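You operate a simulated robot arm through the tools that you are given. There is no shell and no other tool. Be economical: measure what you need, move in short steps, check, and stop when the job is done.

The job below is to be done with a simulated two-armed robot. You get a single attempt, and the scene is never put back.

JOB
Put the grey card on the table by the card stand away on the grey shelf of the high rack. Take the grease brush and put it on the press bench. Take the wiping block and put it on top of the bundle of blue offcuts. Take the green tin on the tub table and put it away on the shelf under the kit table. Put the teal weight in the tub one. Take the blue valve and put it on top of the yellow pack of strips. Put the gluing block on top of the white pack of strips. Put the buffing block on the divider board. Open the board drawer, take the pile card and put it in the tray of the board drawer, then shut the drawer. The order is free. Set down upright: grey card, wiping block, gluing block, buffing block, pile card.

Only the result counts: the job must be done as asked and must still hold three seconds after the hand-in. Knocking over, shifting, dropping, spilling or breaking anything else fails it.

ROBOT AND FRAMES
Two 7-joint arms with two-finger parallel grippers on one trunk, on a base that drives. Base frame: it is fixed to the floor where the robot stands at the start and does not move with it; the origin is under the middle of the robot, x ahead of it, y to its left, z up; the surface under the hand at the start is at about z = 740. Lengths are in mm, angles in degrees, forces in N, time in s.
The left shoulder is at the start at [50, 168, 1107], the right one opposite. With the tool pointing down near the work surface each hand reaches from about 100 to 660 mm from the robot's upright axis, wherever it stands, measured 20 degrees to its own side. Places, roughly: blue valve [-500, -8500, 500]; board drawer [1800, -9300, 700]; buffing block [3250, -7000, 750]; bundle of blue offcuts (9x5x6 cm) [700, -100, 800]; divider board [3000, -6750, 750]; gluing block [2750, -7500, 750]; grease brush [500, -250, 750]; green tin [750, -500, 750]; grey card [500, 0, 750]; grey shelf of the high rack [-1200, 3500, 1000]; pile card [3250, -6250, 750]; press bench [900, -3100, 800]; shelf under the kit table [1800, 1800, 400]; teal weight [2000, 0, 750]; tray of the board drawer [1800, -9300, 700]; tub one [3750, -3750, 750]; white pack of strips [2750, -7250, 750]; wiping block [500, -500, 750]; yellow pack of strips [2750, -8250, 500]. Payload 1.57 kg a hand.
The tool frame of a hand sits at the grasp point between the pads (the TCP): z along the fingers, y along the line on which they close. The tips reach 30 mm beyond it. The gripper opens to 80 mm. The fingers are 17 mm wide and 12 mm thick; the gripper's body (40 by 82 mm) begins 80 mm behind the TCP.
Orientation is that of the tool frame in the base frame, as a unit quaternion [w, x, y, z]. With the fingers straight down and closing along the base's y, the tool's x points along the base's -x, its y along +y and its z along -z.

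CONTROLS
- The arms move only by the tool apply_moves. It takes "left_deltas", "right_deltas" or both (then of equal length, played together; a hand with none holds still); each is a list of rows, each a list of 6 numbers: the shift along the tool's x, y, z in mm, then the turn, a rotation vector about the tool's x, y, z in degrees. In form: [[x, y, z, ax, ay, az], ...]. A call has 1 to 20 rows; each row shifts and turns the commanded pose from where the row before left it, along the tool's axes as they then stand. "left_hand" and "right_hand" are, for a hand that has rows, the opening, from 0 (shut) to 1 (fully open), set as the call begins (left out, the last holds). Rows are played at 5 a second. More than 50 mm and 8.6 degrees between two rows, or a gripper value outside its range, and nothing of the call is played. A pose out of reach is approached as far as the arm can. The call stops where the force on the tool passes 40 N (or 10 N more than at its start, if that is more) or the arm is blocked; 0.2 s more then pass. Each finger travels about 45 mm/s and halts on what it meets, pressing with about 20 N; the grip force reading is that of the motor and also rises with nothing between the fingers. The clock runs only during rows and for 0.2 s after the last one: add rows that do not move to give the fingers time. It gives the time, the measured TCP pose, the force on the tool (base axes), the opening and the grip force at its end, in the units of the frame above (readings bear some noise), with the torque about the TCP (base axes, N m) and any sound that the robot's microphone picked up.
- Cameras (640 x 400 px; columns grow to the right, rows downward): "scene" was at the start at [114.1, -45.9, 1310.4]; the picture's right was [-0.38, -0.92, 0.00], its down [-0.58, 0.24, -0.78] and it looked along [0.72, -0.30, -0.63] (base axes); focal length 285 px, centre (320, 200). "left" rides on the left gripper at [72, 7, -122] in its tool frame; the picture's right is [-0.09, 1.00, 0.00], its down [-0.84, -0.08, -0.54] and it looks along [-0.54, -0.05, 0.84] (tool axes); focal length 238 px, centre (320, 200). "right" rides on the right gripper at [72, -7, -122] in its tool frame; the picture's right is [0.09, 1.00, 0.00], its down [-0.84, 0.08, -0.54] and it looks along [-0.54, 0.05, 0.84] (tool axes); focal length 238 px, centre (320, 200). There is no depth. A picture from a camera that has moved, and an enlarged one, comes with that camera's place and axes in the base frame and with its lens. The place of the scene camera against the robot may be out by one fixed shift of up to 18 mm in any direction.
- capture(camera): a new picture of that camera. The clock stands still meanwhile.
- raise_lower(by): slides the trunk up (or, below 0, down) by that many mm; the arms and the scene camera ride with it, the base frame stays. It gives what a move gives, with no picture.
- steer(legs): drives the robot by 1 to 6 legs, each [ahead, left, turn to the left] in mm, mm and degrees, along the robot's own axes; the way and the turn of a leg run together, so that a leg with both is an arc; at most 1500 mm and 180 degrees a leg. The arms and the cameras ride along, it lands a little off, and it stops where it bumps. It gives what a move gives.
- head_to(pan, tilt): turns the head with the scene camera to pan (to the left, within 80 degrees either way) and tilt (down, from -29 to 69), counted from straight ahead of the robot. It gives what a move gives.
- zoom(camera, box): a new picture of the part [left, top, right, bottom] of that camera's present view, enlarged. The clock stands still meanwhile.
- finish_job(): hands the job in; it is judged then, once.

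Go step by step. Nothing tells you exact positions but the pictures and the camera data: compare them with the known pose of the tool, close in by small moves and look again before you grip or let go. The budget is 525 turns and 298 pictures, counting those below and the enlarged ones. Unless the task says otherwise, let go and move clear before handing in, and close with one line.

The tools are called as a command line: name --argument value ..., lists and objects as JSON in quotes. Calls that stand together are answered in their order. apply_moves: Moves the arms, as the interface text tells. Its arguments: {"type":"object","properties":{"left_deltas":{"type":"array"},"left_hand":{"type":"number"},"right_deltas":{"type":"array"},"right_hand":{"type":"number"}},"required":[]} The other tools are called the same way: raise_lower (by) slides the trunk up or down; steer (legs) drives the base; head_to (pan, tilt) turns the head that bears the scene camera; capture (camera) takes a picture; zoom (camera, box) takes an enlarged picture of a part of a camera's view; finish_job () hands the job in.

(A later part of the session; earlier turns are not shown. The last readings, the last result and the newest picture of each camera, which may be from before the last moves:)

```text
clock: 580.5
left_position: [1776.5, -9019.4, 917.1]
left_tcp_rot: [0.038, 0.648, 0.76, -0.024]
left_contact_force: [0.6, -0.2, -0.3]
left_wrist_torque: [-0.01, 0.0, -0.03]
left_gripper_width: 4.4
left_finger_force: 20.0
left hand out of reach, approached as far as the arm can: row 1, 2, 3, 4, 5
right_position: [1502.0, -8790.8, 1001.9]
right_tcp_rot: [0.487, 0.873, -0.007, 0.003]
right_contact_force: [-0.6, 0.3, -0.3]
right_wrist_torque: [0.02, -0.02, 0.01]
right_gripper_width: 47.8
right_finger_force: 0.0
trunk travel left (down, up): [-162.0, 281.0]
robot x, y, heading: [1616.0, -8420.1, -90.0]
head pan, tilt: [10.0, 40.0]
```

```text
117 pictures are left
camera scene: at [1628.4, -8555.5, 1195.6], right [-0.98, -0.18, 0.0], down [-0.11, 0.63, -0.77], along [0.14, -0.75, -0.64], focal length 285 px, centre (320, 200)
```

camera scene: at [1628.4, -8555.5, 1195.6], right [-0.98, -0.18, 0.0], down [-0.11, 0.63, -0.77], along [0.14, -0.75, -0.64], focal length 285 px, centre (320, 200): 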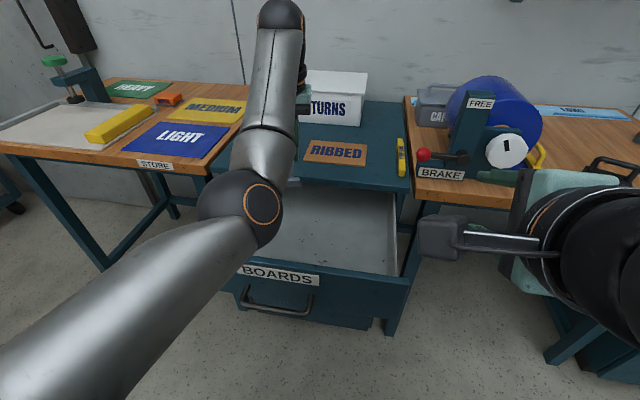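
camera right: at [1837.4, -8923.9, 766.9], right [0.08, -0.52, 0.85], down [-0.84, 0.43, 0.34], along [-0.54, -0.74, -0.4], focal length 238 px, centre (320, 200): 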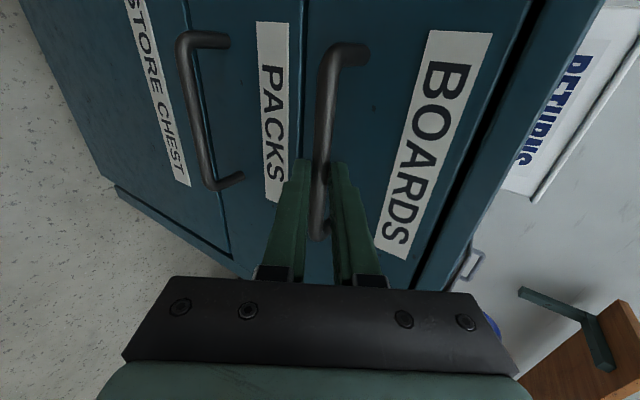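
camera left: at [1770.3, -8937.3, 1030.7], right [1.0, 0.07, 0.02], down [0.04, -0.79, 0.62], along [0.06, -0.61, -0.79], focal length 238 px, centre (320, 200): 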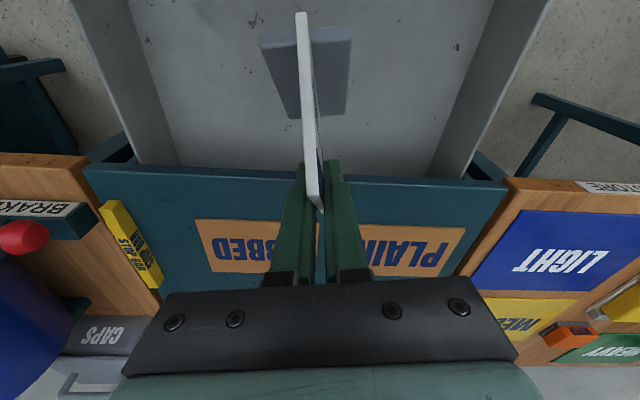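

Hand now almost vertical. I'll back 54 mm so TCP is over the tray's middle, then lower.

steer --legs '[[-56, 5, 0]]'

apply_moves --left_deltas '[[0, 0, 40, 0, 0, 0], [0, 0, 40, 0, 0, 0], [0, 0, 30, 0, 0, 0]]'

capture --camera "left"

capture --camera "scene"

```text
clock: 581.5
left_position: [1783.4, -8964.7, 914.5]
left_tcp_rot: [0.039, 0.648, 0.76, -0.026]
left_contact_force: [0.1, -0.3, -0.6]
left_wrist_torque: [-0.01, -0.02, 0.02]
left_gripper_width: 4.5
left_finger_force: 20.3
right_position: [1506.6, -8734.4, 1002.2]
right_tcp_rot: [0.488, 0.873, -0.008, 0.001]
right_contact_force: [-0.2, -0.4, 0.1]
right_wrist_torque: [0.01, -0.02, -0.01]
right_gripper_width: 48.2
right_finger_force: 0.0
trunk travel left (down, up): [-162.0, 281.0]
robot x, y, heading: [1622.9, -8363.9, -89.7]
head pan, tilt: [10.0, 40.0]
```

```text
clock: 582.2
left_position: [1786.5, -8972.6, 805.4]
left_tcp_rot: [0.039, 0.648, 0.76, -0.024]
left_contact_force: [-0.1, 1.0, -0.4]
left_wrist_torque: [-0.02, -0.02, -0.02]
left_gripper_width: 4.5
left_finger_force: 20.2
right_position: [1505.3, -8735.7, 1002.6]
right_tcp_rot: [0.487, 0.873, -0.006, 0.003]
right_contact_force: [0.2, -0.1, 0.0]
right_wrist_torque: [0.0, 0.0, -0.01]
right_gripper_width: 48.0
right_finger_force: 0.0
trunk travel left (down, up): [-162.0, 281.0]
robot x, y, heading: [1622.6, -8364.7, -89.6]
head pan, tilt: [10.0, 40.0]
```

```text
116 pictures are left
camera left: at [1779.5, -8890.5, 920.3], right [1.0, 0.07, 0.02], down [0.04, -0.79, 0.62], along [0.06, -0.61, -0.79], focal length 238 px, centre (320, 200)
```

left: 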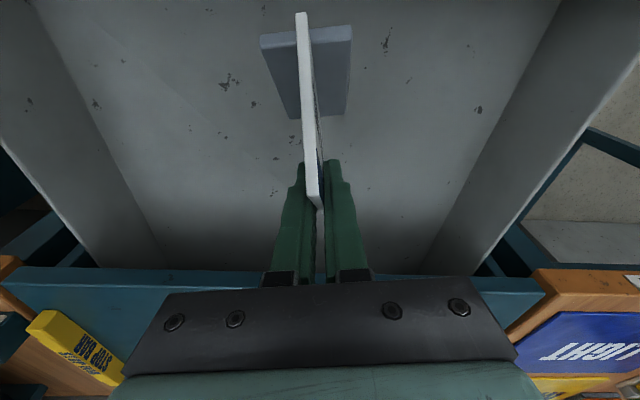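

```text
115 pictures are left
camera scene: at [1633.0, -8499.9, 1195.6], right [-0.98, -0.18, 0.0], down [-0.11, 0.63, -0.77], along [0.14, -0.75, -0.64], focal length 285 px, centre (320, 200)
```

scene: 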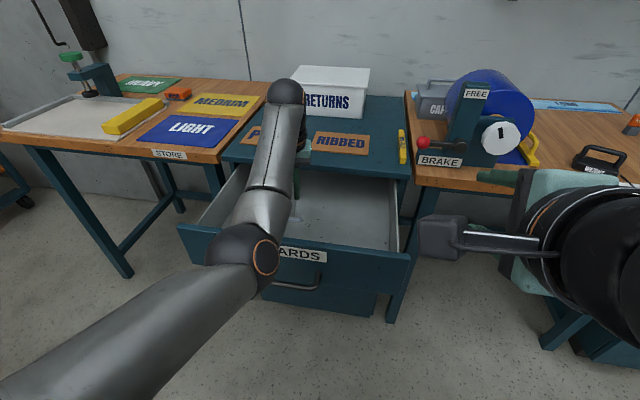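

Clear inside the tray. Continue lowering gently until the card's corner touches.

apply_moves --left_deltas '[[0, 0, 25, 0, 0, 0], [0, 0, 5, 0, 0, 0], [0, 0, 4, 0, 0, 0], [0, 0, 4, 0, 0, 0], [0, 0, 4, 0, 0, 0], [0, 0, 4, 0, 0, 0], [0, 0, 0, 0, 0, 0]]'

capture --camera "left"

```text
clock: 583.9
left_position: [1787.9, -8977.7, 759.1]
left_tcp_rot: [0.039, 0.648, 0.76, -0.025]
left_contact_force: [0.3, -0.3, 0.0]
left_wrist_torque: [-0.04, -0.04, -0.05]
left_gripper_width: 4.2
left_finger_force: 19.7
right_position: [1504.7, -8735.7, 1002.5]
right_tcp_rot: [0.487, 0.873, -0.008, 0.004]
right_contact_force: [-0.5, -0.6, 0.6]
right_wrist_torque: [-0.01, 0.02, 0.03]
right_gripper_width: 48.1
right_finger_force: 0.1
trunk travel left (down, up): [-162.0, 281.0]
robot x, y, heading: [1621.7, -8363.3, -89.9]
head pan, tilt: [10.0, 40.0]
```

```text
114 pictures are left
camera left: at [1779.3, -8895.5, 874.7], right [1.0, 0.07, 0.02], down [0.04, -0.79, 0.62], along [0.06, -0.61, -0.79], focal length 238 px, centre (320, 200)
```

left: 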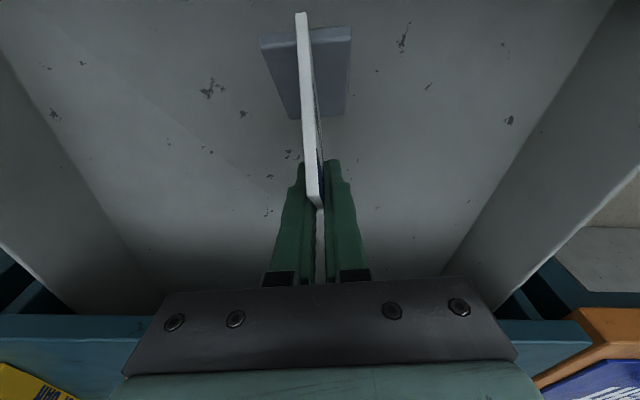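

apply_moves --left_deltas '[[0, 0, 4, 0, 0, 0], [0, 0, 4, 0, 0, 0], [0, 0, 4, 0, 0, 0], [0, 0, 4, 0, 0, 0], [0, 0, 4, 0, 0, 0], [0, 0, 4, 0, 0, 0], [0, 0, 0, 0, 0, 0]]'

capture --camera "left"

```text
clock: 585.5
left_position: [1786.9, -8977.8, 741.2]
left_tcp_rot: [0.043, 0.648, 0.76, -0.028]
left_contact_force: [-3.3, 0.3, 26.3]
left_wrist_torque: [0.2, 0.2, 0.01]
left_gripper_width: 4.6
left_finger_force: 19.7
right_position: [1504.9, -8732.6, 1003.0]
right_tcp_rot: [0.489, 0.872, -0.008, 0.003]
right_contact_force: [0.0, 0.1, -0.2]
right_wrist_torque: [0.0, -0.04, 0.0]
right_gripper_width: 47.8
right_finger_force: 0.0
trunk travel left (down, up): [-162.0, 281.0]
robot x, y, heading: [1619.7, -8361.5, -89.6]
head pan, tilt: [10.0, 40.0]
```

```text
113 pictures are left
camera left: at [1779.5, -8896.7, 855.7], right [1.0, 0.07, 0.02], down [0.04, -0.78, 0.62], along [0.06, -0.62, -0.78], focal length 238 px, centre (320, 200)
```

left: 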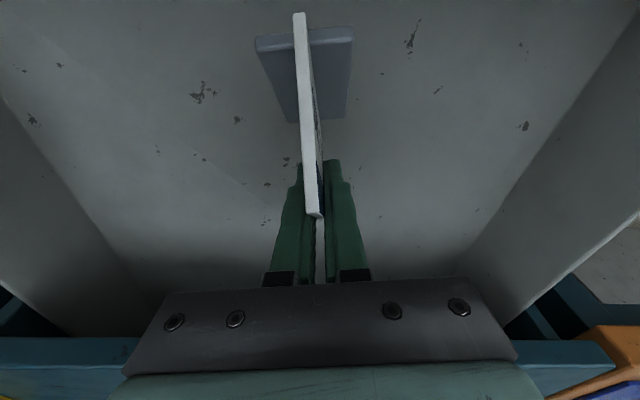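

The card slides rather than pivots. I'll lift a little, pitch the hand to about 28° (still clearing the drawer front) to lessen the tilt, then let the card settle guided between barely opened fingers.

apply_moves --left_deltas '[[0, 0, -30, 0, 0, 0], [0, 0, 0, 0, -8, 0], [0, 0, 0, 0, -8, 0], [0, 0, 0, 0, -7, 0], [0, 0, 0, 0, 0, 0]]'

capture --camera "left"

zoom --camera "scene" --box '[160, 130, 420, 320]'

```text
clock: 586.6
left_position: [1785.7, -8977.3, 766.1]
left_tcp_rot: [0.19, 0.631, 0.736, -0.153]
left_contact_force: [-0.6, -0.8, -0.3]
left_wrist_torque: [0.02, -0.01, -0.04]
left_gripper_width: 4.2
left_finger_force: 20.2
right_position: [1504.8, -8735.4, 1002.3]
right_tcp_rot: [0.487, 0.873, -0.008, 0.002]
right_contact_force: [2.1, 0.3, 1.0]
right_wrist_torque: [0.01, 0.0, 0.01]
right_gripper_width: 47.9
right_finger_force: 0.0
trunk travel left (down, up): [-162.0, 281.0]
robot x, y, heading: [1621.4, -8361.9, -89.9]
head pan, tilt: [10.0, 40.0]
```

```text
112 pictures are left
camera left: at [1773.6, -8857.2, 839.1], right [1.0, 0.08, 0.06], down [-0.01, -0.49, 0.87], along [0.1, -0.87, -0.48], focal length 238 px, centre (320, 200)
```

left: 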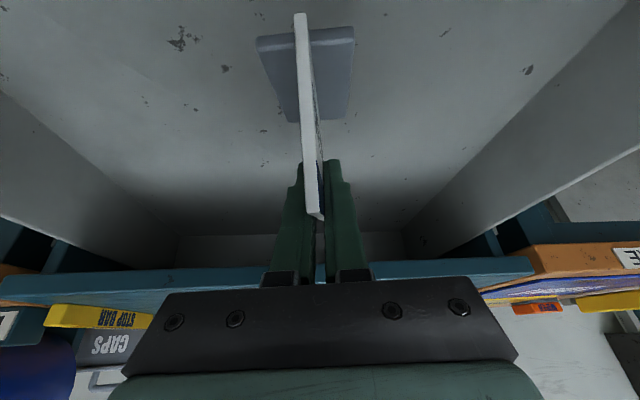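

```text
2.11 times, centred on (290, 225) of scene
camera zoom: at [1633.0, -8499.8, 1195.6], right [-0.98, -0.18, 0.0], down [-0.11, 0.63, -0.77], along [0.14, -0.75, -0.64], focal length 600 px, centre (383, 147)
```

zoom: 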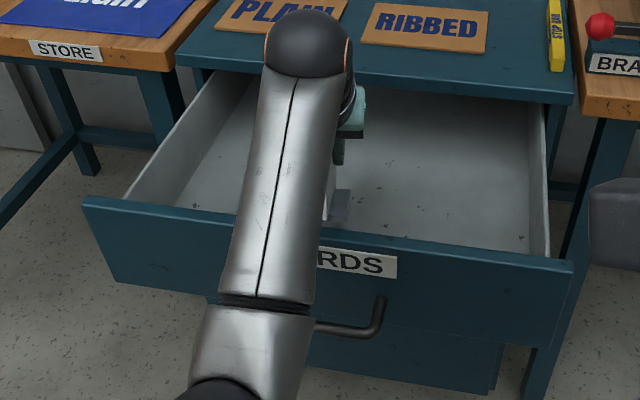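

apply_moves --left_deltas '[[9, 0, 17, 0, 0, 0], [1.4, 0, 2.6, 0, 0, 0], [1.4, 0, 2.6, 0, 0, 0], [1.4, 0, 2.6, 0, 0, 0], [1.4, 0, 2.6, 0, 0, 0], [0, 0, 0, 0, 0, 0]]'

```text
clock: 588.0
left_position: [1783.7, -8980.1, 742.9]
left_tcp_rot: [0.192, 0.63, 0.736, -0.16]
left_contact_force: [-0.1, 0.5, -0.7]
left_wrist_torque: [-0.02, -0.01, 0.0]
left_gripper_width: 4.3
left_finger_force: 19.7
right_position: [1505.8, -8734.4, 1001.8]
right_tcp_rot: [0.487, 0.873, -0.007, 0.003]
right_contact_force: [0.2, -0.9, 0.2]
right_wrist_torque: [0.0, -0.01, -0.02]
right_gripper_width: 47.9
right_finger_force: 0.0
trunk travel left (down, up): [-162.0, 281.0]
robot x, y, heading: [1624.4, -8364.2, -90.0]
head pan, tilt: [10.0, 40.0]
```

apply_moves --left_deltas '[[1.4, 0, 2.6, 0, 0, 0], [1.4, 0, 2.6, 0, 0, 0], [1.4, 0, 2.6, 0, 0, 0], [1.4, 0, 2.6, 0, 0, 0], [0, 0, 0, 0, 0, 0]]'

capture --camera "left"

```text
clock: 589.2
left_position: [1780.4, -8984.0, 741.4]
left_tcp_rot: [0.196, 0.629, 0.733, -0.17]
left_contact_force: [0.5, -0.2, -0.7]
left_wrist_torque: [-0.02, -0.03, -0.01]
left_gripper_width: 4.7
left_finger_force: 20.0
right_position: [1505.6, -8734.7, 1002.1]
right_tcp_rot: [0.487, 0.873, -0.008, 0.004]
right_contact_force: [0.7, 0.1, -0.8]
right_wrist_torque: [-0.01, 0.01, -0.02]
right_gripper_width: 47.9
right_finger_force: 0.1
trunk travel left (down, up): [-162.0, 281.0]
robot x, y, heading: [1624.2, -8362.7, -89.6]
head pan, tilt: [10.0, 40.0]
```

```text
110 pictures are left
camera left: at [1768.3, -8862.5, 811.5], right [1.0, 0.07, 0.04], down [-0.01, -0.46, 0.89], along [0.08, -0.89, -0.46], focal length 238 px, centre (320, 200)
```

left: 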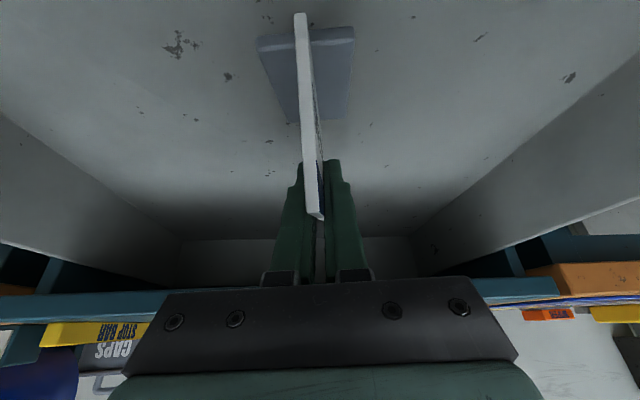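

The hand no longer descends though the tool feels no force, so the forearm may be touching the drawer front. I'll raise the trunk 90 mm so the forearm comes in steeper, and look.

raise_lower --by 90

apply_moves --left_deltas '[[17, 0, 32, 0, 1, 0], [12, 0, 22, 0, 1, 0]]'

capture --camera "scene"

```text
clock: 590.5
left_position: [1781.6, -8985.7, 831.2]
left_tcp_rot: [0.198, 0.628, 0.734, -0.167]
left_contact_force: [-1.0, 1.1, 0.4]
left_wrist_torque: [-0.03, -0.02, 0.0]
left_gripper_width: 4.6
left_finger_force: 19.4
right_position: [1505.6, -8735.6, 1090.9]
right_tcp_rot: [0.488, 0.873, -0.007, 0.003]
right_contact_force: [-0.7, 0.0, 0.8]
right_wrist_torque: [0.01, 0.0, -0.03]
right_gripper_width: 48.1
right_finger_force: 0.1
trunk travel left (down, up): [-252.0, 191.0]
robot x, y, heading: [1625.0, -8361.6, -89.7]
head pan, tilt: [10.0, 40.0]
```

```text
clock: 591.3
left_position: [1776.1, -9000.1, 799.9]
left_tcp_rot: [0.196, 0.628, 0.731, -0.178]
left_contact_force: [0.3, 0.4, -0.8]
left_wrist_torque: [0.02, 0.01, 0.01]
left_gripper_width: 4.2
left_finger_force: 19.9
right_position: [1504.5, -8734.8, 1093.1]
right_tcp_rot: [0.487, 0.874, -0.007, 0.003]
right_contact_force: [-0.1, -0.3, 0.4]
right_wrist_torque: [0.0, -0.03, -0.04]
right_gripper_width: 48.2
right_finger_force: 0.1
trunk travel left (down, up): [-252.0, 191.0]
robot x, y, heading: [1622.4, -8363.3, -89.8]
head pan, tilt: [10.0, 40.0]
stopped in row 2 (left hand): the arm was blocked; the commanded pose is now the measured one
```

```text
109 pictures are left
camera scene: at [1633.0, -8499.8, 1285.6], right [-0.98, -0.18, 0.0], down [-0.11, 0.63, -0.77], along [0.14, -0.75, -0.64], focal length 285 px, centre (320, 200)
```

scene: 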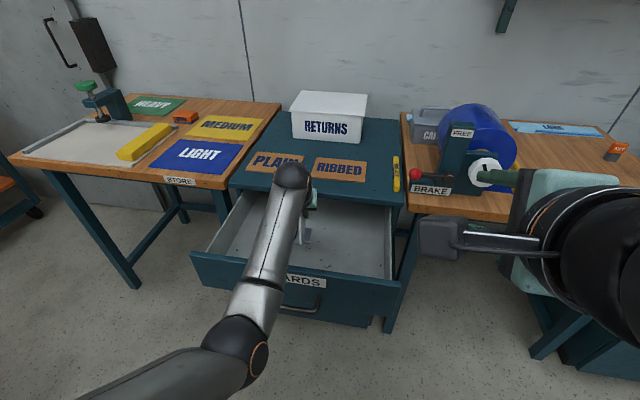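

The block looks like a wrist joint limit rather than contact. I'll raise the hand, lower the trunk instead, and retry.

apply_moves --left_deltas '[[-21, 0, -40, 0, 0, 0], [-21, 0, -40, 0, 0, 0], [-10, 0, -40, 0, 0, 0]]'

raise_lower --by -160

capture --camera "scene"

```text
clock: 592.1
left_position: [1773.6, -8982.8, 927.6]
left_tcp_rot: [0.195, 0.628, 0.732, -0.177]
left_contact_force: [0.1, -0.3, -0.4]
left_wrist_torque: [-0.02, 0.04, 0.01]
left_gripper_width: 4.2
left_finger_force: 19.7
right_position: [1505.2, -8734.4, 1093.5]
right_tcp_rot: [0.487, 0.874, -0.008, 0.003]
right_contact_force: [1.1, 0.3, -0.6]
right_wrist_torque: [-0.02, 0.02, -0.01]
right_gripper_width: 47.9
right_finger_force: 0.0
trunk travel left (down, up): [-252.0, 191.0]
robot x, y, heading: [1619.7, -8362.3, -89.7]
head pan, tilt: [10.0, 40.0]
```

```text
clock: 593.9
left_position: [1775.2, -8984.0, 767.7]
left_tcp_rot: [0.196, 0.628, 0.732, -0.177]
left_contact_force: [-0.8, -0.5, -0.2]
left_wrist_torque: [-0.03, -0.01, 0.02]
left_gripper_width: 4.4
left_finger_force: 20.2
right_position: [1505.2, -8735.6, 931.5]
right_tcp_rot: [0.487, 0.873, -0.007, 0.003]
right_contact_force: [-0.7, -0.4, 0.2]
right_wrist_torque: [0.0, 0.0, -0.02]
right_gripper_width: 48.2
right_finger_force: 0.0
trunk travel left (down, up): [-92.0, 351.0]
robot x, y, heading: [1621.4, -8361.3, -89.9]
head pan, tilt: [10.0, 40.0]
```

```text
108 pictures are left
camera scene: at [1633.1, -8499.7, 1125.7], right [-0.98, -0.18, 0.0], down [-0.11, 0.63, -0.77], along [0.14, -0.75, -0.64], focal length 285 px, centre (320, 200)
```

scene: 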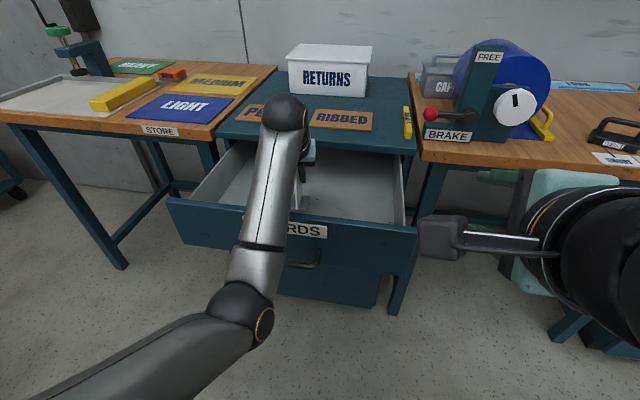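

apply_moves --left_deltas '[[7, 0, 13, 0, 0, 0], [2.4, 0, 4.4, 0, 0, 0], [1.9, 0, 3.5, 0, 0, 0], [1.4, 0, 2.6, 0, 0, 0], [1.4, 0, 2.6, 0, 0, 0], [1.4, 0, 2.6, 0, 0, 0], [0, 0, 0, 0, 0, 0]]'

capture --camera "left"

```text
clock: 595.5
left_position: [1773.1, -8984.9, 739.1]
left_tcp_rot: [0.2, 0.627, 0.73, -0.182]
left_contact_force: [-0.6, 0.8, 18.5]
left_wrist_torque: [-0.11, -0.33, -0.01]
left_gripper_width: 4.5
left_finger_force: 20.2
right_position: [1505.3, -8733.8, 932.7]
right_tcp_rot: [0.489, 0.873, -0.008, 0.004]
right_contact_force: [-0.4, 0.6, -0.4]
right_wrist_torque: [-0.01, 0.0, 0.02]
right_gripper_width: 48.1
right_finger_force: 0.2
trunk travel left (down, up): [-92.0, 351.0]
robot x, y, heading: [1624.6, -8362.7, -89.9]
head pan, tilt: [10.0, 40.0]
```

```text
107 pictures are left
camera left: at [1763.7, -8861.4, 806.3], right [1.0, 0.07, 0.03], down [0.0, -0.44, 0.9], along [0.08, -0.9, -0.44], focal length 238 px, centre (320, 200)
```

left: 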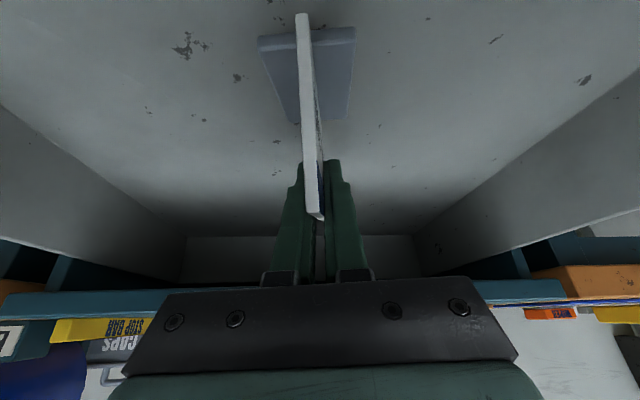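

Contact again (far corner on the floor, tilt ~20°). I'll open just a few millimetres so the card swings down guided by the fingers.

apply_moves --left_hand 0.12 --left_deltas '[[0, 0, 0, 0, 0, 0], [0, 0, 0, 0, 0, 0], [0, 0, 0, 0, 0, 0]]'

capture --camera "left"

```text
clock: 596.3
left_position: [1775.5, -8984.3, 734.5]
left_tcp_rot: [0.195, 0.629, 0.732, -0.177]
left_contact_force: [-0.5, 0.2, -0.5]
left_wrist_torque: [-0.01, 0.0, 0.02]
left_gripper_width: 9.7
left_finger_force: 0.1
right_position: [1505.8, -8735.0, 931.8]
right_tcp_rot: [0.487, 0.873, -0.007, 0.003]
right_contact_force: [-0.1, -0.8, -0.3]
right_wrist_torque: [-0.02, -0.01, 0.01]
right_gripper_width: 48.2
right_finger_force: 0.2
trunk travel left (down, up): [-92.0, 351.0]
robot x, y, heading: [1620.9, -8366.5, -89.7]
head pan, tilt: [10.0, 40.0]
```

```text
106 pictures are left
camera left: at [1764.2, -8861.8, 802.9], right [1.0, 0.07, 0.03], down [0.0, -0.45, 0.89], along [0.08, -0.89, -0.45], focal length 238 px, centre (320, 200)
```

left: 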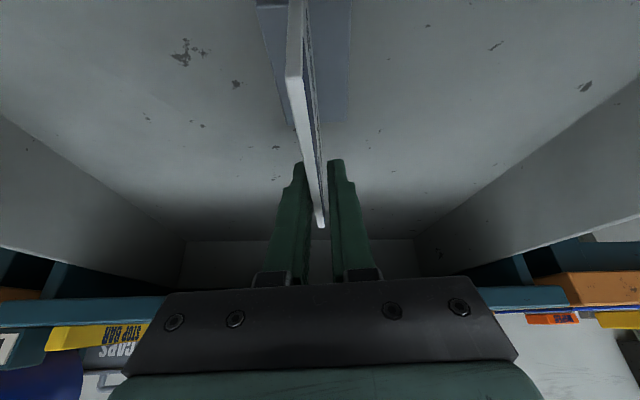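

The card now stands flat on the tray. Opening wider and lifting straight up.

apply_moves --left_hand 0.4 --left_deltas '[[0, 0, 0, 0, 0, 0], [0, 0, 0, 0, 0, 0], [-7, 0, -13, 0, 0, 0], [-21, 0, -39, 0, 0, 0], [-21, 0, -39, 0, 0, 0], [-21, 0, -39, 0, 0, 0], [-21, 0, -39, 0, 0, 0]]'

capture --camera "left"

```text
clock: 597.9
left_position: [1776.3, -8976.8, 926.3]
left_tcp_rot: [0.196, 0.627, 0.732, -0.177]
left_contact_force: [0.6, -0.2, 0.0]
left_wrist_torque: [0.0, 0.04, 0.02]
left_gripper_width: 31.8
left_finger_force: 0.1
right_position: [1504.2, -8734.6, 931.7]
right_tcp_rot: [0.487, 0.873, -0.008, 0.003]
right_contact_force: [0.0, -0.8, 0.1]
right_wrist_torque: [0.0, -0.02, -0.01]
right_gripper_width: 48.3
right_finger_force: 0.0
trunk travel left (down, up): [-92.0, 351.0]
robot x, y, heading: [1622.6, -8362.6, -89.6]
head pan, tilt: [10.0, 40.0]
```

```text
105 pictures are left
camera left: at [1766.2, -8854.2, 995.5], right [1.0, 0.07, 0.03], down [0.0, -0.45, 0.89], along [0.08, -0.89, -0.45], focal length 238 px, centre (320, 200)
```

left: 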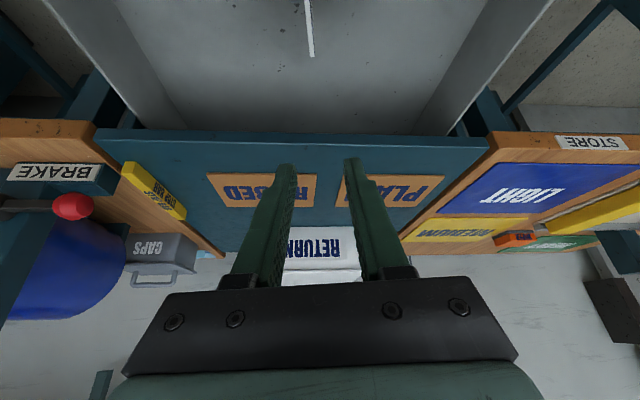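

The card stands upright in the tray. Now I'll retract the left arm, reposition, and bring the closed right hand in front of the drawer's face.

apply_moves --left_deltas '[[-21, 0, -39, 0, 0, 0], [-21, 0, -39, 0, 0, 0], [39, 0, -21, 0, 0, 0], [39, 0, -21, 0, 0, 0], [39, 0, -21, 0, 0, 0]]'

steer --legs '[[-180, 0, -0.3], [0, 262, 0]]'

apply_moves --right_hand 0 --right_deltas '[[0, -10, 39, 0, 0, 0], [0, -10, 39, 0, 0, 0], [0, -10, 39, 0, 0, 0], [0, -10, 39, 0, 0, 0], [0, -10, 39, 0, 0, 0], [0, -10, 39, 0, 0, 0], [0, 0, 0, 0, 0, 0]]'

head_to --pan -10 --tilt 40

capture --camera "scene"

capture --camera "right"

```text
clock: 599.1
left_position: [1771.5, -8959.7, 1022.7]
left_tcp_rot: [0.196, 0.628, 0.732, -0.177]
left_contact_force: [-0.2, 0.2, -0.5]
left_wrist_torque: [-0.03, 0.01, 0.02]
left_gripper_width: 31.9
left_finger_force: 0.1
left hand out of reach, approached as far as the arm can: row 3, 4, 5
right_position: [1506.0, -8734.9, 931.8]
right_tcp_rot: [0.487, 0.873, -0.008, 0.003]
right_contact_force: [-0.7, 0.8, 0.6]
right_wrist_torque: [-0.01, -0.01, 0.02]
right_gripper_width: 48.0
right_finger_force: 0.0
trunk travel left (down, up): [-92.0, 351.0]
robot x, y, heading: [1623.2, -8366.7, -89.8]
head pan, tilt: [10.0, 40.0]
```

```text
clock: 603.2
left_position: [2032.8, -8782.1, 1023.1]
left_tcp_rot: [0.195, 0.631, 0.73, -0.178]
left_contact_force: [0.3, 0.3, -0.2]
left_wrist_torque: [-0.01, 0.01, 0.0]
left_gripper_width: 31.8
left_finger_force: 0.0
right_position: [1766.3, -8555.2, 932.2]
right_tcp_rot: [0.488, 0.873, -0.01, 0.001]
right_contact_force: [0.4, -1.0, -0.2]
right_wrist_torque: [-0.01, -0.01, -0.04]
right_gripper_width: 47.8
right_finger_force: 0.1
trunk travel left (down, up): [-92.0, 351.0]
robot x, y, heading: [1889.7, -8181.6, -90.3]
head pan, tilt: [10.0, 40.0]
```

```text
clock: 604.8
left_position: [2032.5, -8781.4, 1021.3]
left_tcp_rot: [0.195, 0.63, 0.73, -0.178]
left_contact_force: [0.1, -0.5, 0.0]
left_wrist_torque: [0.02, 0.02, -0.02]
left_gripper_width: 32.0
left_finger_force: 0.0
right_position: [1767.4, -8724.3, 757.5]
right_tcp_rot: [0.487, 0.873, -0.01, 0.0]
right_contact_force: [0.6, 0.5, 0.1]
right_wrist_torque: [0.02, 0.03, -0.02]
right_gripper_width: 0.2
right_finger_force: 19.5
trunk travel left (down, up): [-92.0, 351.0]
robot x, y, heading: [1885.2, -8186.6, -90.0]
head pan, tilt: [10.0, 40.0]
```

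```text
clock: 605.6
left_position: [2033.5, -8782.0, 1022.2]
left_tcp_rot: [0.195, 0.631, 0.73, -0.177]
left_contact_force: [0.3, -0.1, -0.7]
left_wrist_torque: [-0.03, -0.01, 0.01]
left_gripper_width: 32.0
left_finger_force: 0.1
right_position: [1768.1, -8722.7, 759.2]
right_tcp_rot: [0.487, 0.873, -0.011, 0.001]
right_contact_force: [0.1, 0.0, -0.3]
right_wrist_torque: [-0.01, -0.02, 0.03]
right_gripper_width: 0.2
right_finger_force: 20.0
trunk travel left (down, up): [-92.0, 351.0]
robot x, y, heading: [1887.8, -8182.4, -90.1]
head pan, tilt: [-10.0, 40.0]
```

```text
104 pictures are left
camera scene: at [1867.0, -8320.6, 1125.6], right [-0.98, 0.18, 0.0], down [0.11, 0.63, -0.77], along [-0.13, -0.75, -0.64], focal length 285 px, centre (320, 200)
```

scene: 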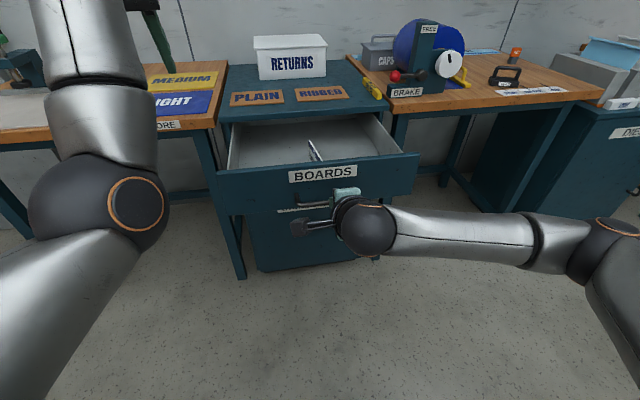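

```text
103 pictures are left
camera right: at [1839.9, -8618.5, 816.6], right [0.07, -0.52, 0.85], down [-0.83, 0.44, 0.34], along [-0.55, -0.73, -0.41], focal length 238 px, centre (320, 200)
```

right: 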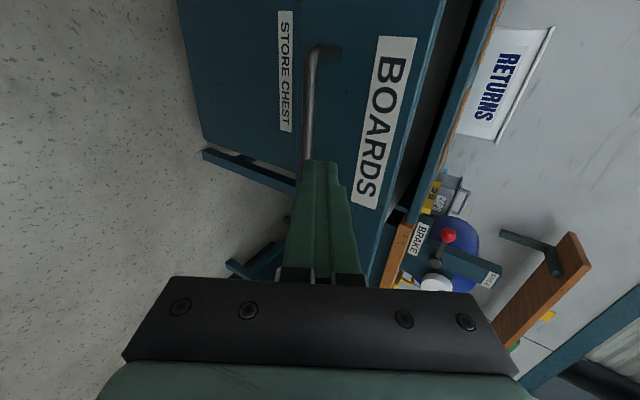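

The card is visible standing in the tray. I'll push the drawer shut by driving ahead, fingertips against the face just above the handle.

steer --legs '[[180, 0, 0]]'

capture --camera "scene"

```text
clock: 607.1
left_position: [2031.0, -8960.8, 1023.7]
left_tcp_rot: [0.195, 0.631, 0.73, -0.179]
left_contact_force: [0.3, -0.1, -0.1]
left_wrist_torque: [0.02, 0.01, 0.03]
left_gripper_width: 31.8
left_finger_force: 0.1
right_position: [1766.8, -8903.6, 757.8]
right_tcp_rot: [0.488, 0.873, -0.011, 0.001]
right_contact_force: [0.8, -0.5, -0.3]
right_wrist_torque: [-0.03, 0.02, 0.05]
right_gripper_width: 0.1
right_finger_force: 20.1
trunk travel left (down, up): [-92.0, 351.0]
robot x, y, heading: [1887.8, -8360.2, -90.1]
head pan, tilt: [-10.0, 40.0]
```

```text
102 pictures are left
camera scene: at [1866.4, -8499.7, 1125.6], right [-0.98, 0.18, 0.0], down [0.11, 0.63, -0.77], along [-0.14, -0.75, -0.64], focal length 285 px, centre (320, 200)
```

scene: 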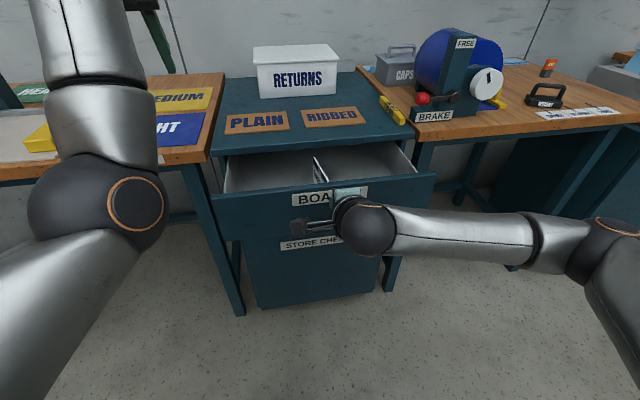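

steer --legs '[[140, 0, 0]]'

capture --camera "scene"

```text
clock: 608.4
left_position: [2031.2, -9100.0, 1023.1]
left_tcp_rot: [0.195, 0.63, 0.73, -0.178]
left_contact_force: [-0.1, 0.6, 0.8]
left_wrist_torque: [0.01, -0.02, 0.03]
left_gripper_width: 31.8
left_finger_force: 0.0
right_position: [1765.3, -9041.6, 757.5]
right_tcp_rot: [0.487, 0.873, -0.012, 0.001]
right_contact_force: [-0.1, -0.9, 0.0]
right_wrist_torque: [0.03, -0.02, -0.02]
right_gripper_width: 0.3
right_finger_force: 19.9
trunk travel left (down, up): [-92.0, 351.0]
robot x, y, heading: [1889.4, -8503.8, -90.2]
head pan, tilt: [-10.0, 40.0]
```

```text
101 pictures are left
camera scene: at [1865.8, -8638.5, 1125.6], right [-0.98, 0.18, 0.0], down [0.11, 0.63, -0.77], along [-0.14, -0.75, -0.64], focal length 285 px, centre (320, 200)
```

scene: 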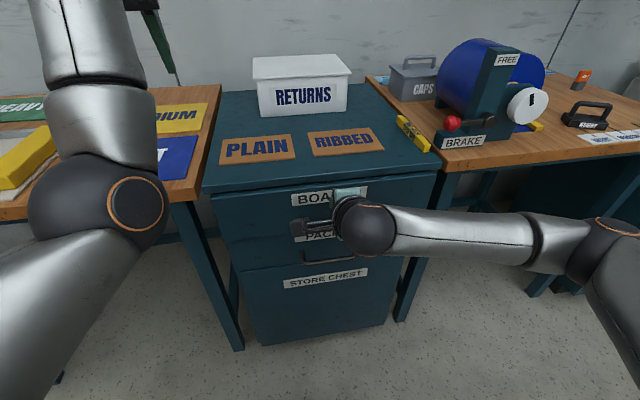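

apply_moves --right_deltas '[[0, 2.6, 4.3, 0, 0, 0], [0, 2.6, 4.3, 0, 0, 0], [0, 2.6, 4.3, 0, 0, 0], [0, 1.5, 2.6, 0, 0, 0], [0, 1.5, 2.6, 0, 0, 0], [0, 1.5, 2.6, 0, 0, 0], [0, 1.5, 2.6, 0, 0, 0], [0, 1.5, 2.6, 0, 0, 0], [0, 0, 0, 0, 0, 0]]'

zoom --camera "scene" --box '[190, 160, 450, 290]'

```text
clock: 609.9
left_position: [2029.6, -9097.4, 1024.9]
left_tcp_rot: [0.196, 0.631, 0.729, -0.179]
left_contact_force: [0.7, -0.7, 0.5]
left_wrist_torque: [0.01, -0.02, -0.06]
left_gripper_width: 32.0
left_finger_force: 0.1
right_position: [1764.7, -9059.9, 757.3]
right_tcp_rot: [0.485, 0.874, -0.01, 0.002]
right_contact_force: [-3.8, 17.4, 7.5]
right_wrist_torque: [-0.11, 0.03, -0.04]
right_gripper_width: 0.1
right_finger_force: 20.1
trunk travel left (down, up): [-92.0, 351.0]
robot x, y, heading: [1883.4, -8502.8, -90.1]
head pan, tilt: [-10.0, 40.0]
stopped in row 7 (right hand): the force on the tool passed its limit at 44 N (the readings are from after the stop); the commanded pose is now the measured one
```

```text
2.46 times, centred on (320, 225) of scene
camera zoom: at [1865.2, -8635.8, 1126.0], right [-0.98, 0.18, 0.0], down [0.12, 0.63, -0.77], along [-0.14, -0.76, -0.64], focal length 702 px, centre (320, 138)
```

zoom: 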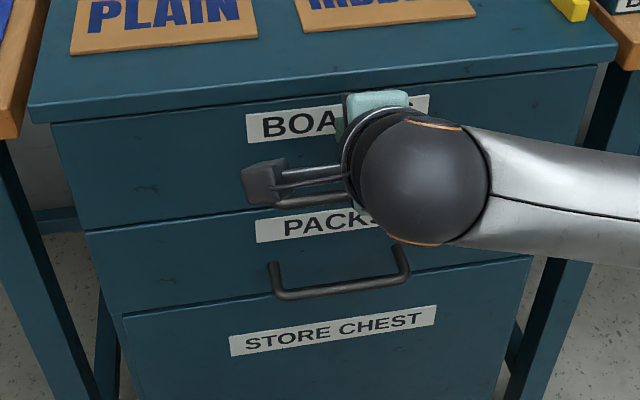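

The drawer is shut. Retracting the right hand and heading for the blue valve at the west.

apply_moves --right_deltas '[[0, 0, -30, 0, 0, 0], [0, 0, -40, 0, 0, 0], [0, 0, -40, 0, 0, 0], [0, 30, -35, 0, 0, 0], [0, 30, -35, 0, 0, 0], [0, 30, -35, 0, 0, 0]]'

steer --legs '[[-450, 0, 0], [0, 0, -90]]'

raise_lower --by 185

head_to --pan 0 --tilt 18

capture --camera "scene"

```text
clock: 611.3
left_position: [2030.2, -9100.0, 1023.0]
left_tcp_rot: [0.195, 0.631, 0.73, -0.178]
left_contact_force: [0.1, -0.3, 0.6]
left_wrist_torque: [0.0, -0.01, -0.01]
left_gripper_width: 32.1
left_finger_force: 0.0
right_position: [1765.2, -8928.0, 946.4]
right_tcp_rot: [0.484, 0.875, -0.01, 0.0]
right_contact_force: [-0.4, -0.1, 0.5]
right_wrist_torque: [-0.02, 0.03, -0.03]
right_gripper_width: 0.2
right_finger_force: 20.0
trunk travel left (down, up): [-92.0, 351.0]
robot x, y, heading: [1884.7, -8499.2, -90.4]
head pan, tilt: [-10.0, 40.0]
```

```text
clock: 617.8
left_position: [1288.7, -8198.4, 1022.6]
left_tcp_rot: [0.012, 0.962, 0.069, -0.264]
left_contact_force: [0.4, -0.2, 0.5]
left_wrist_torque: [0.0, -0.03, -0.01]
left_gripper_width: 31.8
left_finger_force: 0.2
right_position: [1462.0, -7932.5, 945.7]
right_tcp_rot: [-0.342, -0.611, 0.627, 0.342]
right_contact_force: [-0.5, -0.3, 0.2]
right_wrist_torque: [0.02, 0.0, -0.01]
right_gripper_width: 0.0
right_finger_force: 20.2
trunk travel left (down, up): [-92.0, 351.0]
robot x, y, heading: [1887.9, -8054.0, 179.6]
head pan, tilt: [-10.0, 40.0]
```

```text
clock: 619.9
left_position: [1289.6, -8197.2, 1207.5]
left_tcp_rot: [0.011, 0.962, 0.068, -0.264]
left_contact_force: [-0.4, 0.4, 0.2]
left_wrist_torque: [0.02, -0.03, 0.0]
left_gripper_width: 31.9
left_finger_force: 0.1
right_position: [1461.4, -7933.1, 1131.5]
right_tcp_rot: [-0.342, -0.611, 0.627, 0.343]
right_contact_force: [-0.5, 0.1, -0.9]
right_wrist_torque: [-0.02, 0.03, -0.03]
right_gripper_width: 0.0
right_finger_force: 19.8
trunk travel left (down, up): [-277.0, 166.0]
robot x, y, heading: [1889.3, -8053.4, 179.8]
head pan, tilt: [-10.0, 40.0]
```

```text
clock: 620.7
left_position: [1290.0, -8197.0, 1208.9]
left_tcp_rot: [0.012, 0.962, 0.068, -0.263]
left_contact_force: [-0.7, 0.4, -0.3]
left_wrist_torque: [-0.03, -0.01, -0.02]
left_gripper_width: 32.1
left_finger_force: 0.1
right_position: [1461.7, -7933.6, 1130.3]
right_tcp_rot: [-0.343, -0.61, 0.626, 0.342]
right_contact_force: [0.4, 0.4, 0.9]
right_wrist_torque: [-0.03, -0.01, 0.04]
right_gripper_width: 0.0
right_finger_force: 19.7
trunk travel left (down, up): [-277.0, 166.0]
robot x, y, heading: [1883.9, -8054.8, 179.6]
head pan, tilt: [0.0, 18.0]
```

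```text
99 pictures are left
camera scene: at [1750.0, -8066.8, 1345.2], right [0.01, 1.0, 0.0], down [0.31, 0.0, -0.95], along [-0.95, 0.01, -0.31], focal length 285 px, centre (320, 200)
```

scene: 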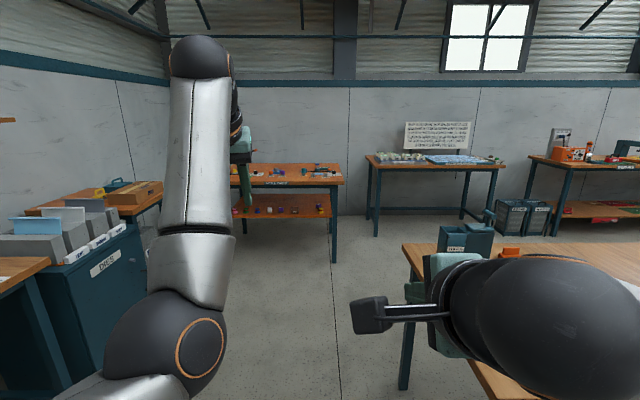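

The lower shelf on the far west table holds the valves (shelf front x ≈ -370, z ≈ 500). Driving towards it.

steer --legs '[[0, 300, 0], [1400, 0, 0]]'

head_to --pan 0 --tilt 30

capture --camera "scene"

```text
clock: 630.5
left_position: [-114.3, -8476.1, 1207.1]
left_tcp_rot: [0.011, 0.962, 0.066, -0.264]
left_contact_force: [-0.5, 1.0, 0.0]
left_wrist_torque: [0.01, 0.0, 0.03]
left_gripper_width: 32.0
left_finger_force: 0.1
right_position: [58.1, -8212.3, 1131.6]
right_tcp_rot: [-0.342, -0.609, 0.628, 0.343]
right_contact_force: [-0.4, 0.3, 0.8]
right_wrist_torque: [-0.07, 0.02, 0.0]
right_gripper_width: 0.0
right_finger_force: 20.5
trunk travel left (down, up): [-277.0, 166.0]
robot x, y, heading: [487.4, -8335.3, 179.0]
head pan, tilt: [0.0, 18.0]
```

```text
clock: 631.3
left_position: [-115.0, -8474.5, 1208.7]
left_tcp_rot: [0.011, 0.963, 0.066, -0.263]
left_contact_force: [-0.1, -1.1, 0.2]
left_wrist_torque: [-0.02, 0.0, -0.02]
left_gripper_width: 32.0
left_finger_force: 0.0
right_position: [58.3, -8212.3, 1131.0]
right_tcp_rot: [-0.341, -0.609, 0.628, 0.342]
right_contact_force: [-0.1, -0.5, -0.1]
right_wrist_torque: [0.04, -0.01, -0.01]
right_gripper_width: 0.0
right_finger_force: 19.8
trunk travel left (down, up): [-277.0, 166.0]
robot x, y, heading: [485.3, -8335.1, 179.1]
head pan, tilt: [0.0, 30.0]
```

```text
98 pictures are left
camera scene: at [350.0, -8347.3, 1326.0], right [0.01, 1.0, 0.0], down [0.5, -0.01, -0.87], along [-0.87, 0.01, -0.5], focal length 285 px, centre (320, 200)
```

scene: 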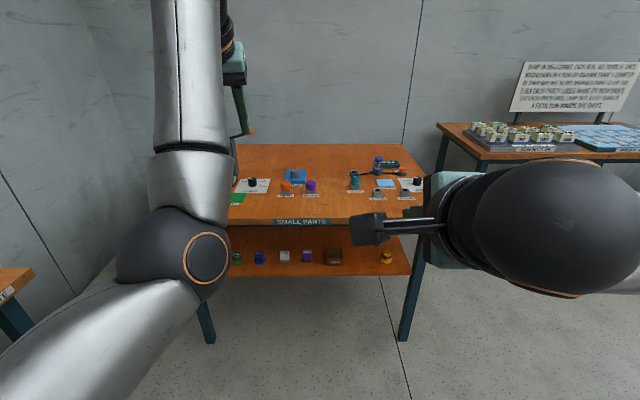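

zoom --camera "scene" --box '[225, 215, 415, 290]'

```text
3.37 times, centred on (320, 252) of scene
camera zoom: at [350.0, -8347.3, 1326.0], right [0.01, 1.0, 0.0], down [0.5, -0.01, -0.87], along [-0.87, 0.01, -0.5], focal length 961 px, centre (320, 23)
```

zoom: 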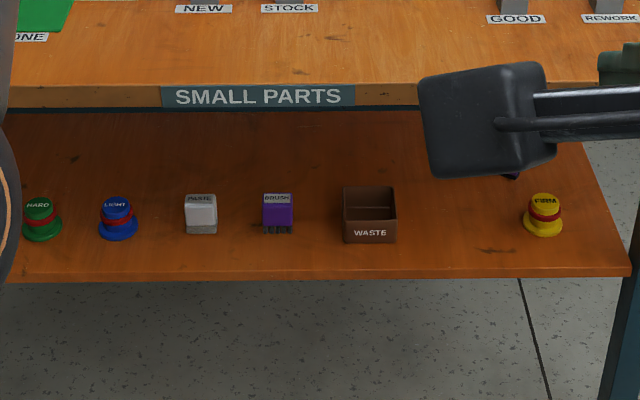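

The blue LIGHT valve is at ≈(-570, -8590) on the shelf. I'll lower the trunk, pitch the left hand to 60°, centre it before the body and lower it.

raise_lower --by -170

apply_moves --left_hand 1 --left_deltas '[[0, -40, 20, 0, -8, 0], [0, -40, 20, 0, -8, 0], [0, -40, 0, 0, -8, 0], [0, -10, 0, 0, -6, 0], [39, 0, 22.5, 0, 0, 0], [39, 0, 22.5, 0, 0, 0], [39, 0, 22.5, 0, 0, 0], [39, 0, 22.5, 0, 0, 0]]'

apply_moves --left_deltas '[[39, 0, 22.5, 0, 0, 0], [39, 0, 22.5, 0, 0, 0], [39, 0, 22.5, 0, 0, 0], [39, 0, 22.5, 0, 0, 0], [39, 0, 22.5, 0, 0, 0]]'

capture --camera "scene"

```text
clock: 633.2
left_position: [-114.0, -8475.7, 1038.1]
left_tcp_rot: [0.011, 0.962, 0.066, -0.263]
left_contact_force: [0.2, 0.0, -0.8]
left_wrist_torque: [0.01, 0.03, 0.0]
left_gripper_width: 31.9
left_finger_force: 0.1
right_position: [59.1, -8212.2, 961.0]
right_tcp_rot: [-0.342, -0.608, 0.629, 0.343]
right_contact_force: [1.0, -0.5, -0.1]
right_wrist_torque: [0.0, -0.04, 0.02]
right_gripper_width: 0.0
right_finger_force: 19.8
trunk travel left (down, up): [-107.0, 336.0]
robot x, y, heading: [486.1, -8333.3, 179.1]
head pan, tilt: [0.0, 30.0]
```

```text
clock: 635.0
left_position: [-159.5, -8355.3, 832.8]
left_tcp_rot: [0.034, 0.857, 0.064, -0.51]
left_contact_force: [0.4, -0.9, 0.9]
left_wrist_torque: [0.01, -0.01, -0.02]
left_gripper_width: 79.9
left_finger_force: 0.0
right_position: [59.5, -8213.2, 961.5]
right_tcp_rot: [-0.342, -0.609, 0.629, 0.343]
right_contact_force: [0.3, -0.9, 0.4]
right_wrist_torque: [0.0, -0.01, -0.02]
right_gripper_width: 0.3
right_finger_force: 20.0
trunk travel left (down, up): [-107.0, 336.0]
robot x, y, heading: [487.9, -8336.4, 179.0]
head pan, tilt: [0.0, 30.0]
```

```text
clock: 635.8
left_position: [-192.6, -8356.4, 806.6]
left_tcp_rot: [0.034, 0.813, 0.062, -0.578]
left_contact_force: [0.4, 0.3, 1.0]
left_wrist_torque: [0.0, 0.02, -0.01]
left_gripper_width: 79.6
left_finger_force: 0.1
right_position: [59.2, -8212.8, 962.2]
right_tcp_rot: [-0.342, -0.61, 0.627, 0.343]
right_contact_force: [-0.3, 0.2, -0.1]
right_wrist_torque: [0.02, 0.01, 0.01]
right_gripper_width: 0.0
right_finger_force: 20.5
trunk travel left (down, up): [-107.0, 336.0]
robot x, y, heading: [486.3, -8335.4, 179.3]
head pan, tilt: [0.0, 30.0]
stopped in row 3 (left hand): the arm was blocked; the commanded pose is now the measured one
```

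```text
96 pictures are left
camera scene: at [350.1, -8347.3, 1156.0], right [0.01, 1.0, 0.0], down [0.5, -0.01, -0.87], along [-0.87, 0.01, -0.5], focal length 285 px, centre (320, 200)
```

scene: 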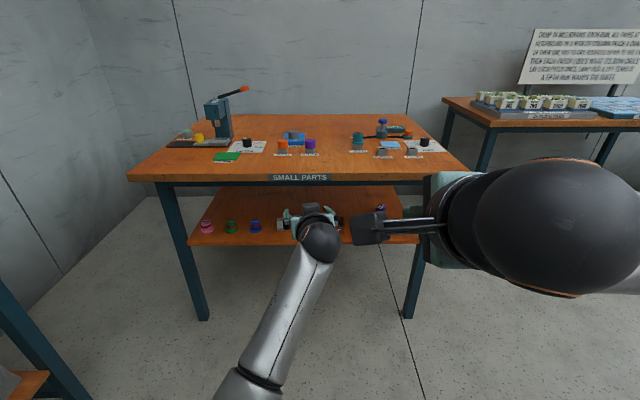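

The left arm is in an awkward configuration. I'll restore it to a tucked pose and use the right arm, whose low-shelf approach I know works.

raise_lower --by 170

apply_moves --left_deltas '[[-35, 0, -10, 0, 0, 0], [-35, 0, -10, 0, 4, 0], [-30, 20, -10, 0, 8, 0], [0, 40, 0, 0, 8.5, 0], [0, 40, 0, 0, 8.5, 0], [0, 30, 0, 0, 8.5, 0], [0, 20, 0, 0, 8.5, 0], [0, 0, 0, 0, 8.5, 0], [0, 0, 0, 0, 8.5, 0], [0, 0, 0, 0, 7, 0]]' --right_deltas '[[0, 0, 0, 8.5, 0, 0], [0, 0, 0, 8.5, 0, 0], [0, 0, 0, 8.5, 0, 0], [0, 0, 0, 8.5, 0, 0], [0, 0, 0, 8.5, 0, 0], [0, 0, 0, 8.5, 0, 0], [0, 0, 0, 8.5, 0, 0], [0, 0, 0, 0, 0, -8.5], [0, 0, 0, 0, 0, -8.5], [0, 0, 0, 0, 0, -8.5]]'

apply_moves --right_deltas '[[0, 0, 0, 0, 0, -8.5], [0, 0, 0, 0, 0, -8.5], [0, 0, 0, 0, 0, -8.5], [0, 0, 0, 0, 0, -8.5], [0, 0, 0, 0, 0, -8.5], [0, 0, 0, 0, 0, -8.5], [0, 0, 0, 0, 0, -8.5], [0, 0, 0, 0, 0, -5]]'

```text
clock: 637.7
left_position: [-194.8, -8355.6, 975.7]
left_tcp_rot: [0.033, 0.813, 0.061, -0.579]
left_contact_force: [-0.4, -0.1, -0.4]
left_wrist_torque: [0.01, -0.01, -0.02]
left_gripper_width: 79.9
left_finger_force: 0.0
right_position: [58.4, -8212.2, 1131.3]
right_tcp_rot: [-0.341, -0.609, 0.629, 0.343]
right_contact_force: [-0.7, -0.2, -0.1]
right_wrist_torque: [0.0, 0.02, -0.03]
right_gripper_width: 0.0
right_finger_force: 19.7
trunk travel left (down, up): [-277.0, 166.0]
robot x, y, heading: [485.8, -8332.4, 179.2]
head pan, tilt: [0.0, 30.0]
```

```text
clock: 639.9
left_position: [-157.7, -8502.7, 1069.7]
left_tcp_rot: [-0.002, 0.993, 0.071, -0.091]
left_contact_force: [0.1, 0.4, -0.5]
left_wrist_torque: [0.03, 0.03, -0.05]
left_gripper_width: 79.7
left_finger_force: 0.0
left hand out of reach, approached as far as the arm can: row 9, 10
right_position: [58.9, -8212.2, 1131.7]
right_tcp_rot: [-0.003, 0.84, -0.542, 0.015]
right_contact_force: [0.8, 0.3, -0.4]
right_wrist_torque: [-0.02, 0.0, -0.01]
right_gripper_width: 0.0
right_finger_force: 20.7
trunk travel left (down, up): [-277.0, 166.0]
robot x, y, heading: [486.7, -8336.4, 179.4]
head pan, tilt: [0.0, 30.0]
```

```text
clock: 641.7
left_position: [-157.5, -8503.5, 1070.8]
left_tcp_rot: [-0.001, 0.993, 0.07, -0.091]
left_contact_force: [0.0, -0.3, 0.0]
left_wrist_torque: [-0.02, 0.01, 0.04]
left_gripper_width: 80.2
left_finger_force: 0.1
right_position: [59.1, -8211.6, 1132.3]
right_tcp_rot: [0.006, 1.0, -0.012, 0.014]
right_contact_force: [0.7, -0.1, -0.4]
right_wrist_torque: [0.02, 0.01, 0.0]
right_gripper_width: 0.0
right_finger_force: 19.7
trunk travel left (down, up): [-277.0, 166.0]
robot x, y, heading: [485.1, -8339.3, 178.9]
head pan, tilt: [0.0, 30.0]
```

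apply_moves --right_hand 1 --right_deltas '[[-40, 27, 0, 0, 0, 0], [-40, 27, 0, 0, 0, 0], [-40, 27, 0, 0, 0, 0], [-40, 27, 0, 0, 0, 0], [-20, 0, 45, 0, 0, 0], [0, 0, 45, 0, 0, 0], [0, 0, 0, 0, -8.5, 0], [0, 0, 0, 0, -8.5, 0], [0, 0, 0, 0, -8.5, 0], [0, 0, 0, 0, -8.5, 0], [0, 0, 0, 0, -8.5, 0], [0, 0, 0, 0, -8.5, 0], [0, 0, 0, 0, -9.5, 0]]' --left_deltas '[[45, 0, 0, 0, 0, 0], [45, 0, 0, 0, 0, 0], [45, 0, 0, 0, 0, 0], [45, 0, 0, 0, 0, 0], [45, 0, 0, 0, 0, 0], [0, 20, -40, 0, 0, 0], [0, 20, -40, 0, 0, 0], [0, 0, -30, 0, 0, 0], [0, 0, 0, 0, 0, 0], [0, 0, 0, 0, 0, 0], [0, 0, 0, 0, 0, 0], [0, 0, 0, 0, 0, 0], [0, 0, 0, 0, 0, 0]]'

raise_lower --by -170

capture --camera "scene"

```text
refused: row 13 steps farther than a row can; nothing moved
```

```text
clock: 643.6
left_position: [-158.1, -8502.8, 900.3]
left_tcp_rot: [-0.002, 0.993, 0.07, -0.092]
left_contact_force: [-0.8, 0.1, 0.2]
left_wrist_torque: [0.0, 0.03, 0.01]
left_gripper_width: 80.1
left_finger_force: 0.1
right_position: [59.6, -8212.6, 962.0]
right_tcp_rot: [0.006, 1.0, -0.014, 0.014]
right_contact_force: [-0.2, 0.1, 0.3]
right_wrist_torque: [0.0, 0.0, -0.01]
right_gripper_width: 0.2
right_finger_force: 19.4
trunk travel left (down, up): [-107.0, 336.0]
robot x, y, heading: [482.1, -8337.4, 179.1]
head pan, tilt: [0.0, 30.0]
```

```text
95 pictures are left
camera scene: at [350.1, -8347.3, 1156.0], right [0.01, 1.0, 0.0], down [0.5, -0.01, -0.87], along [-0.87, 0.01, -0.5], focal length 285 px, centre (320, 200)
```

scene: 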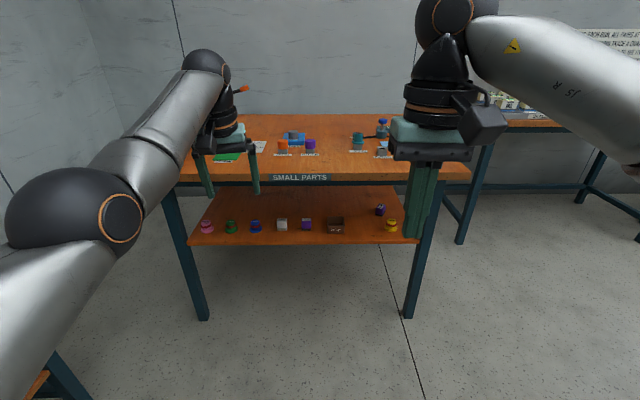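

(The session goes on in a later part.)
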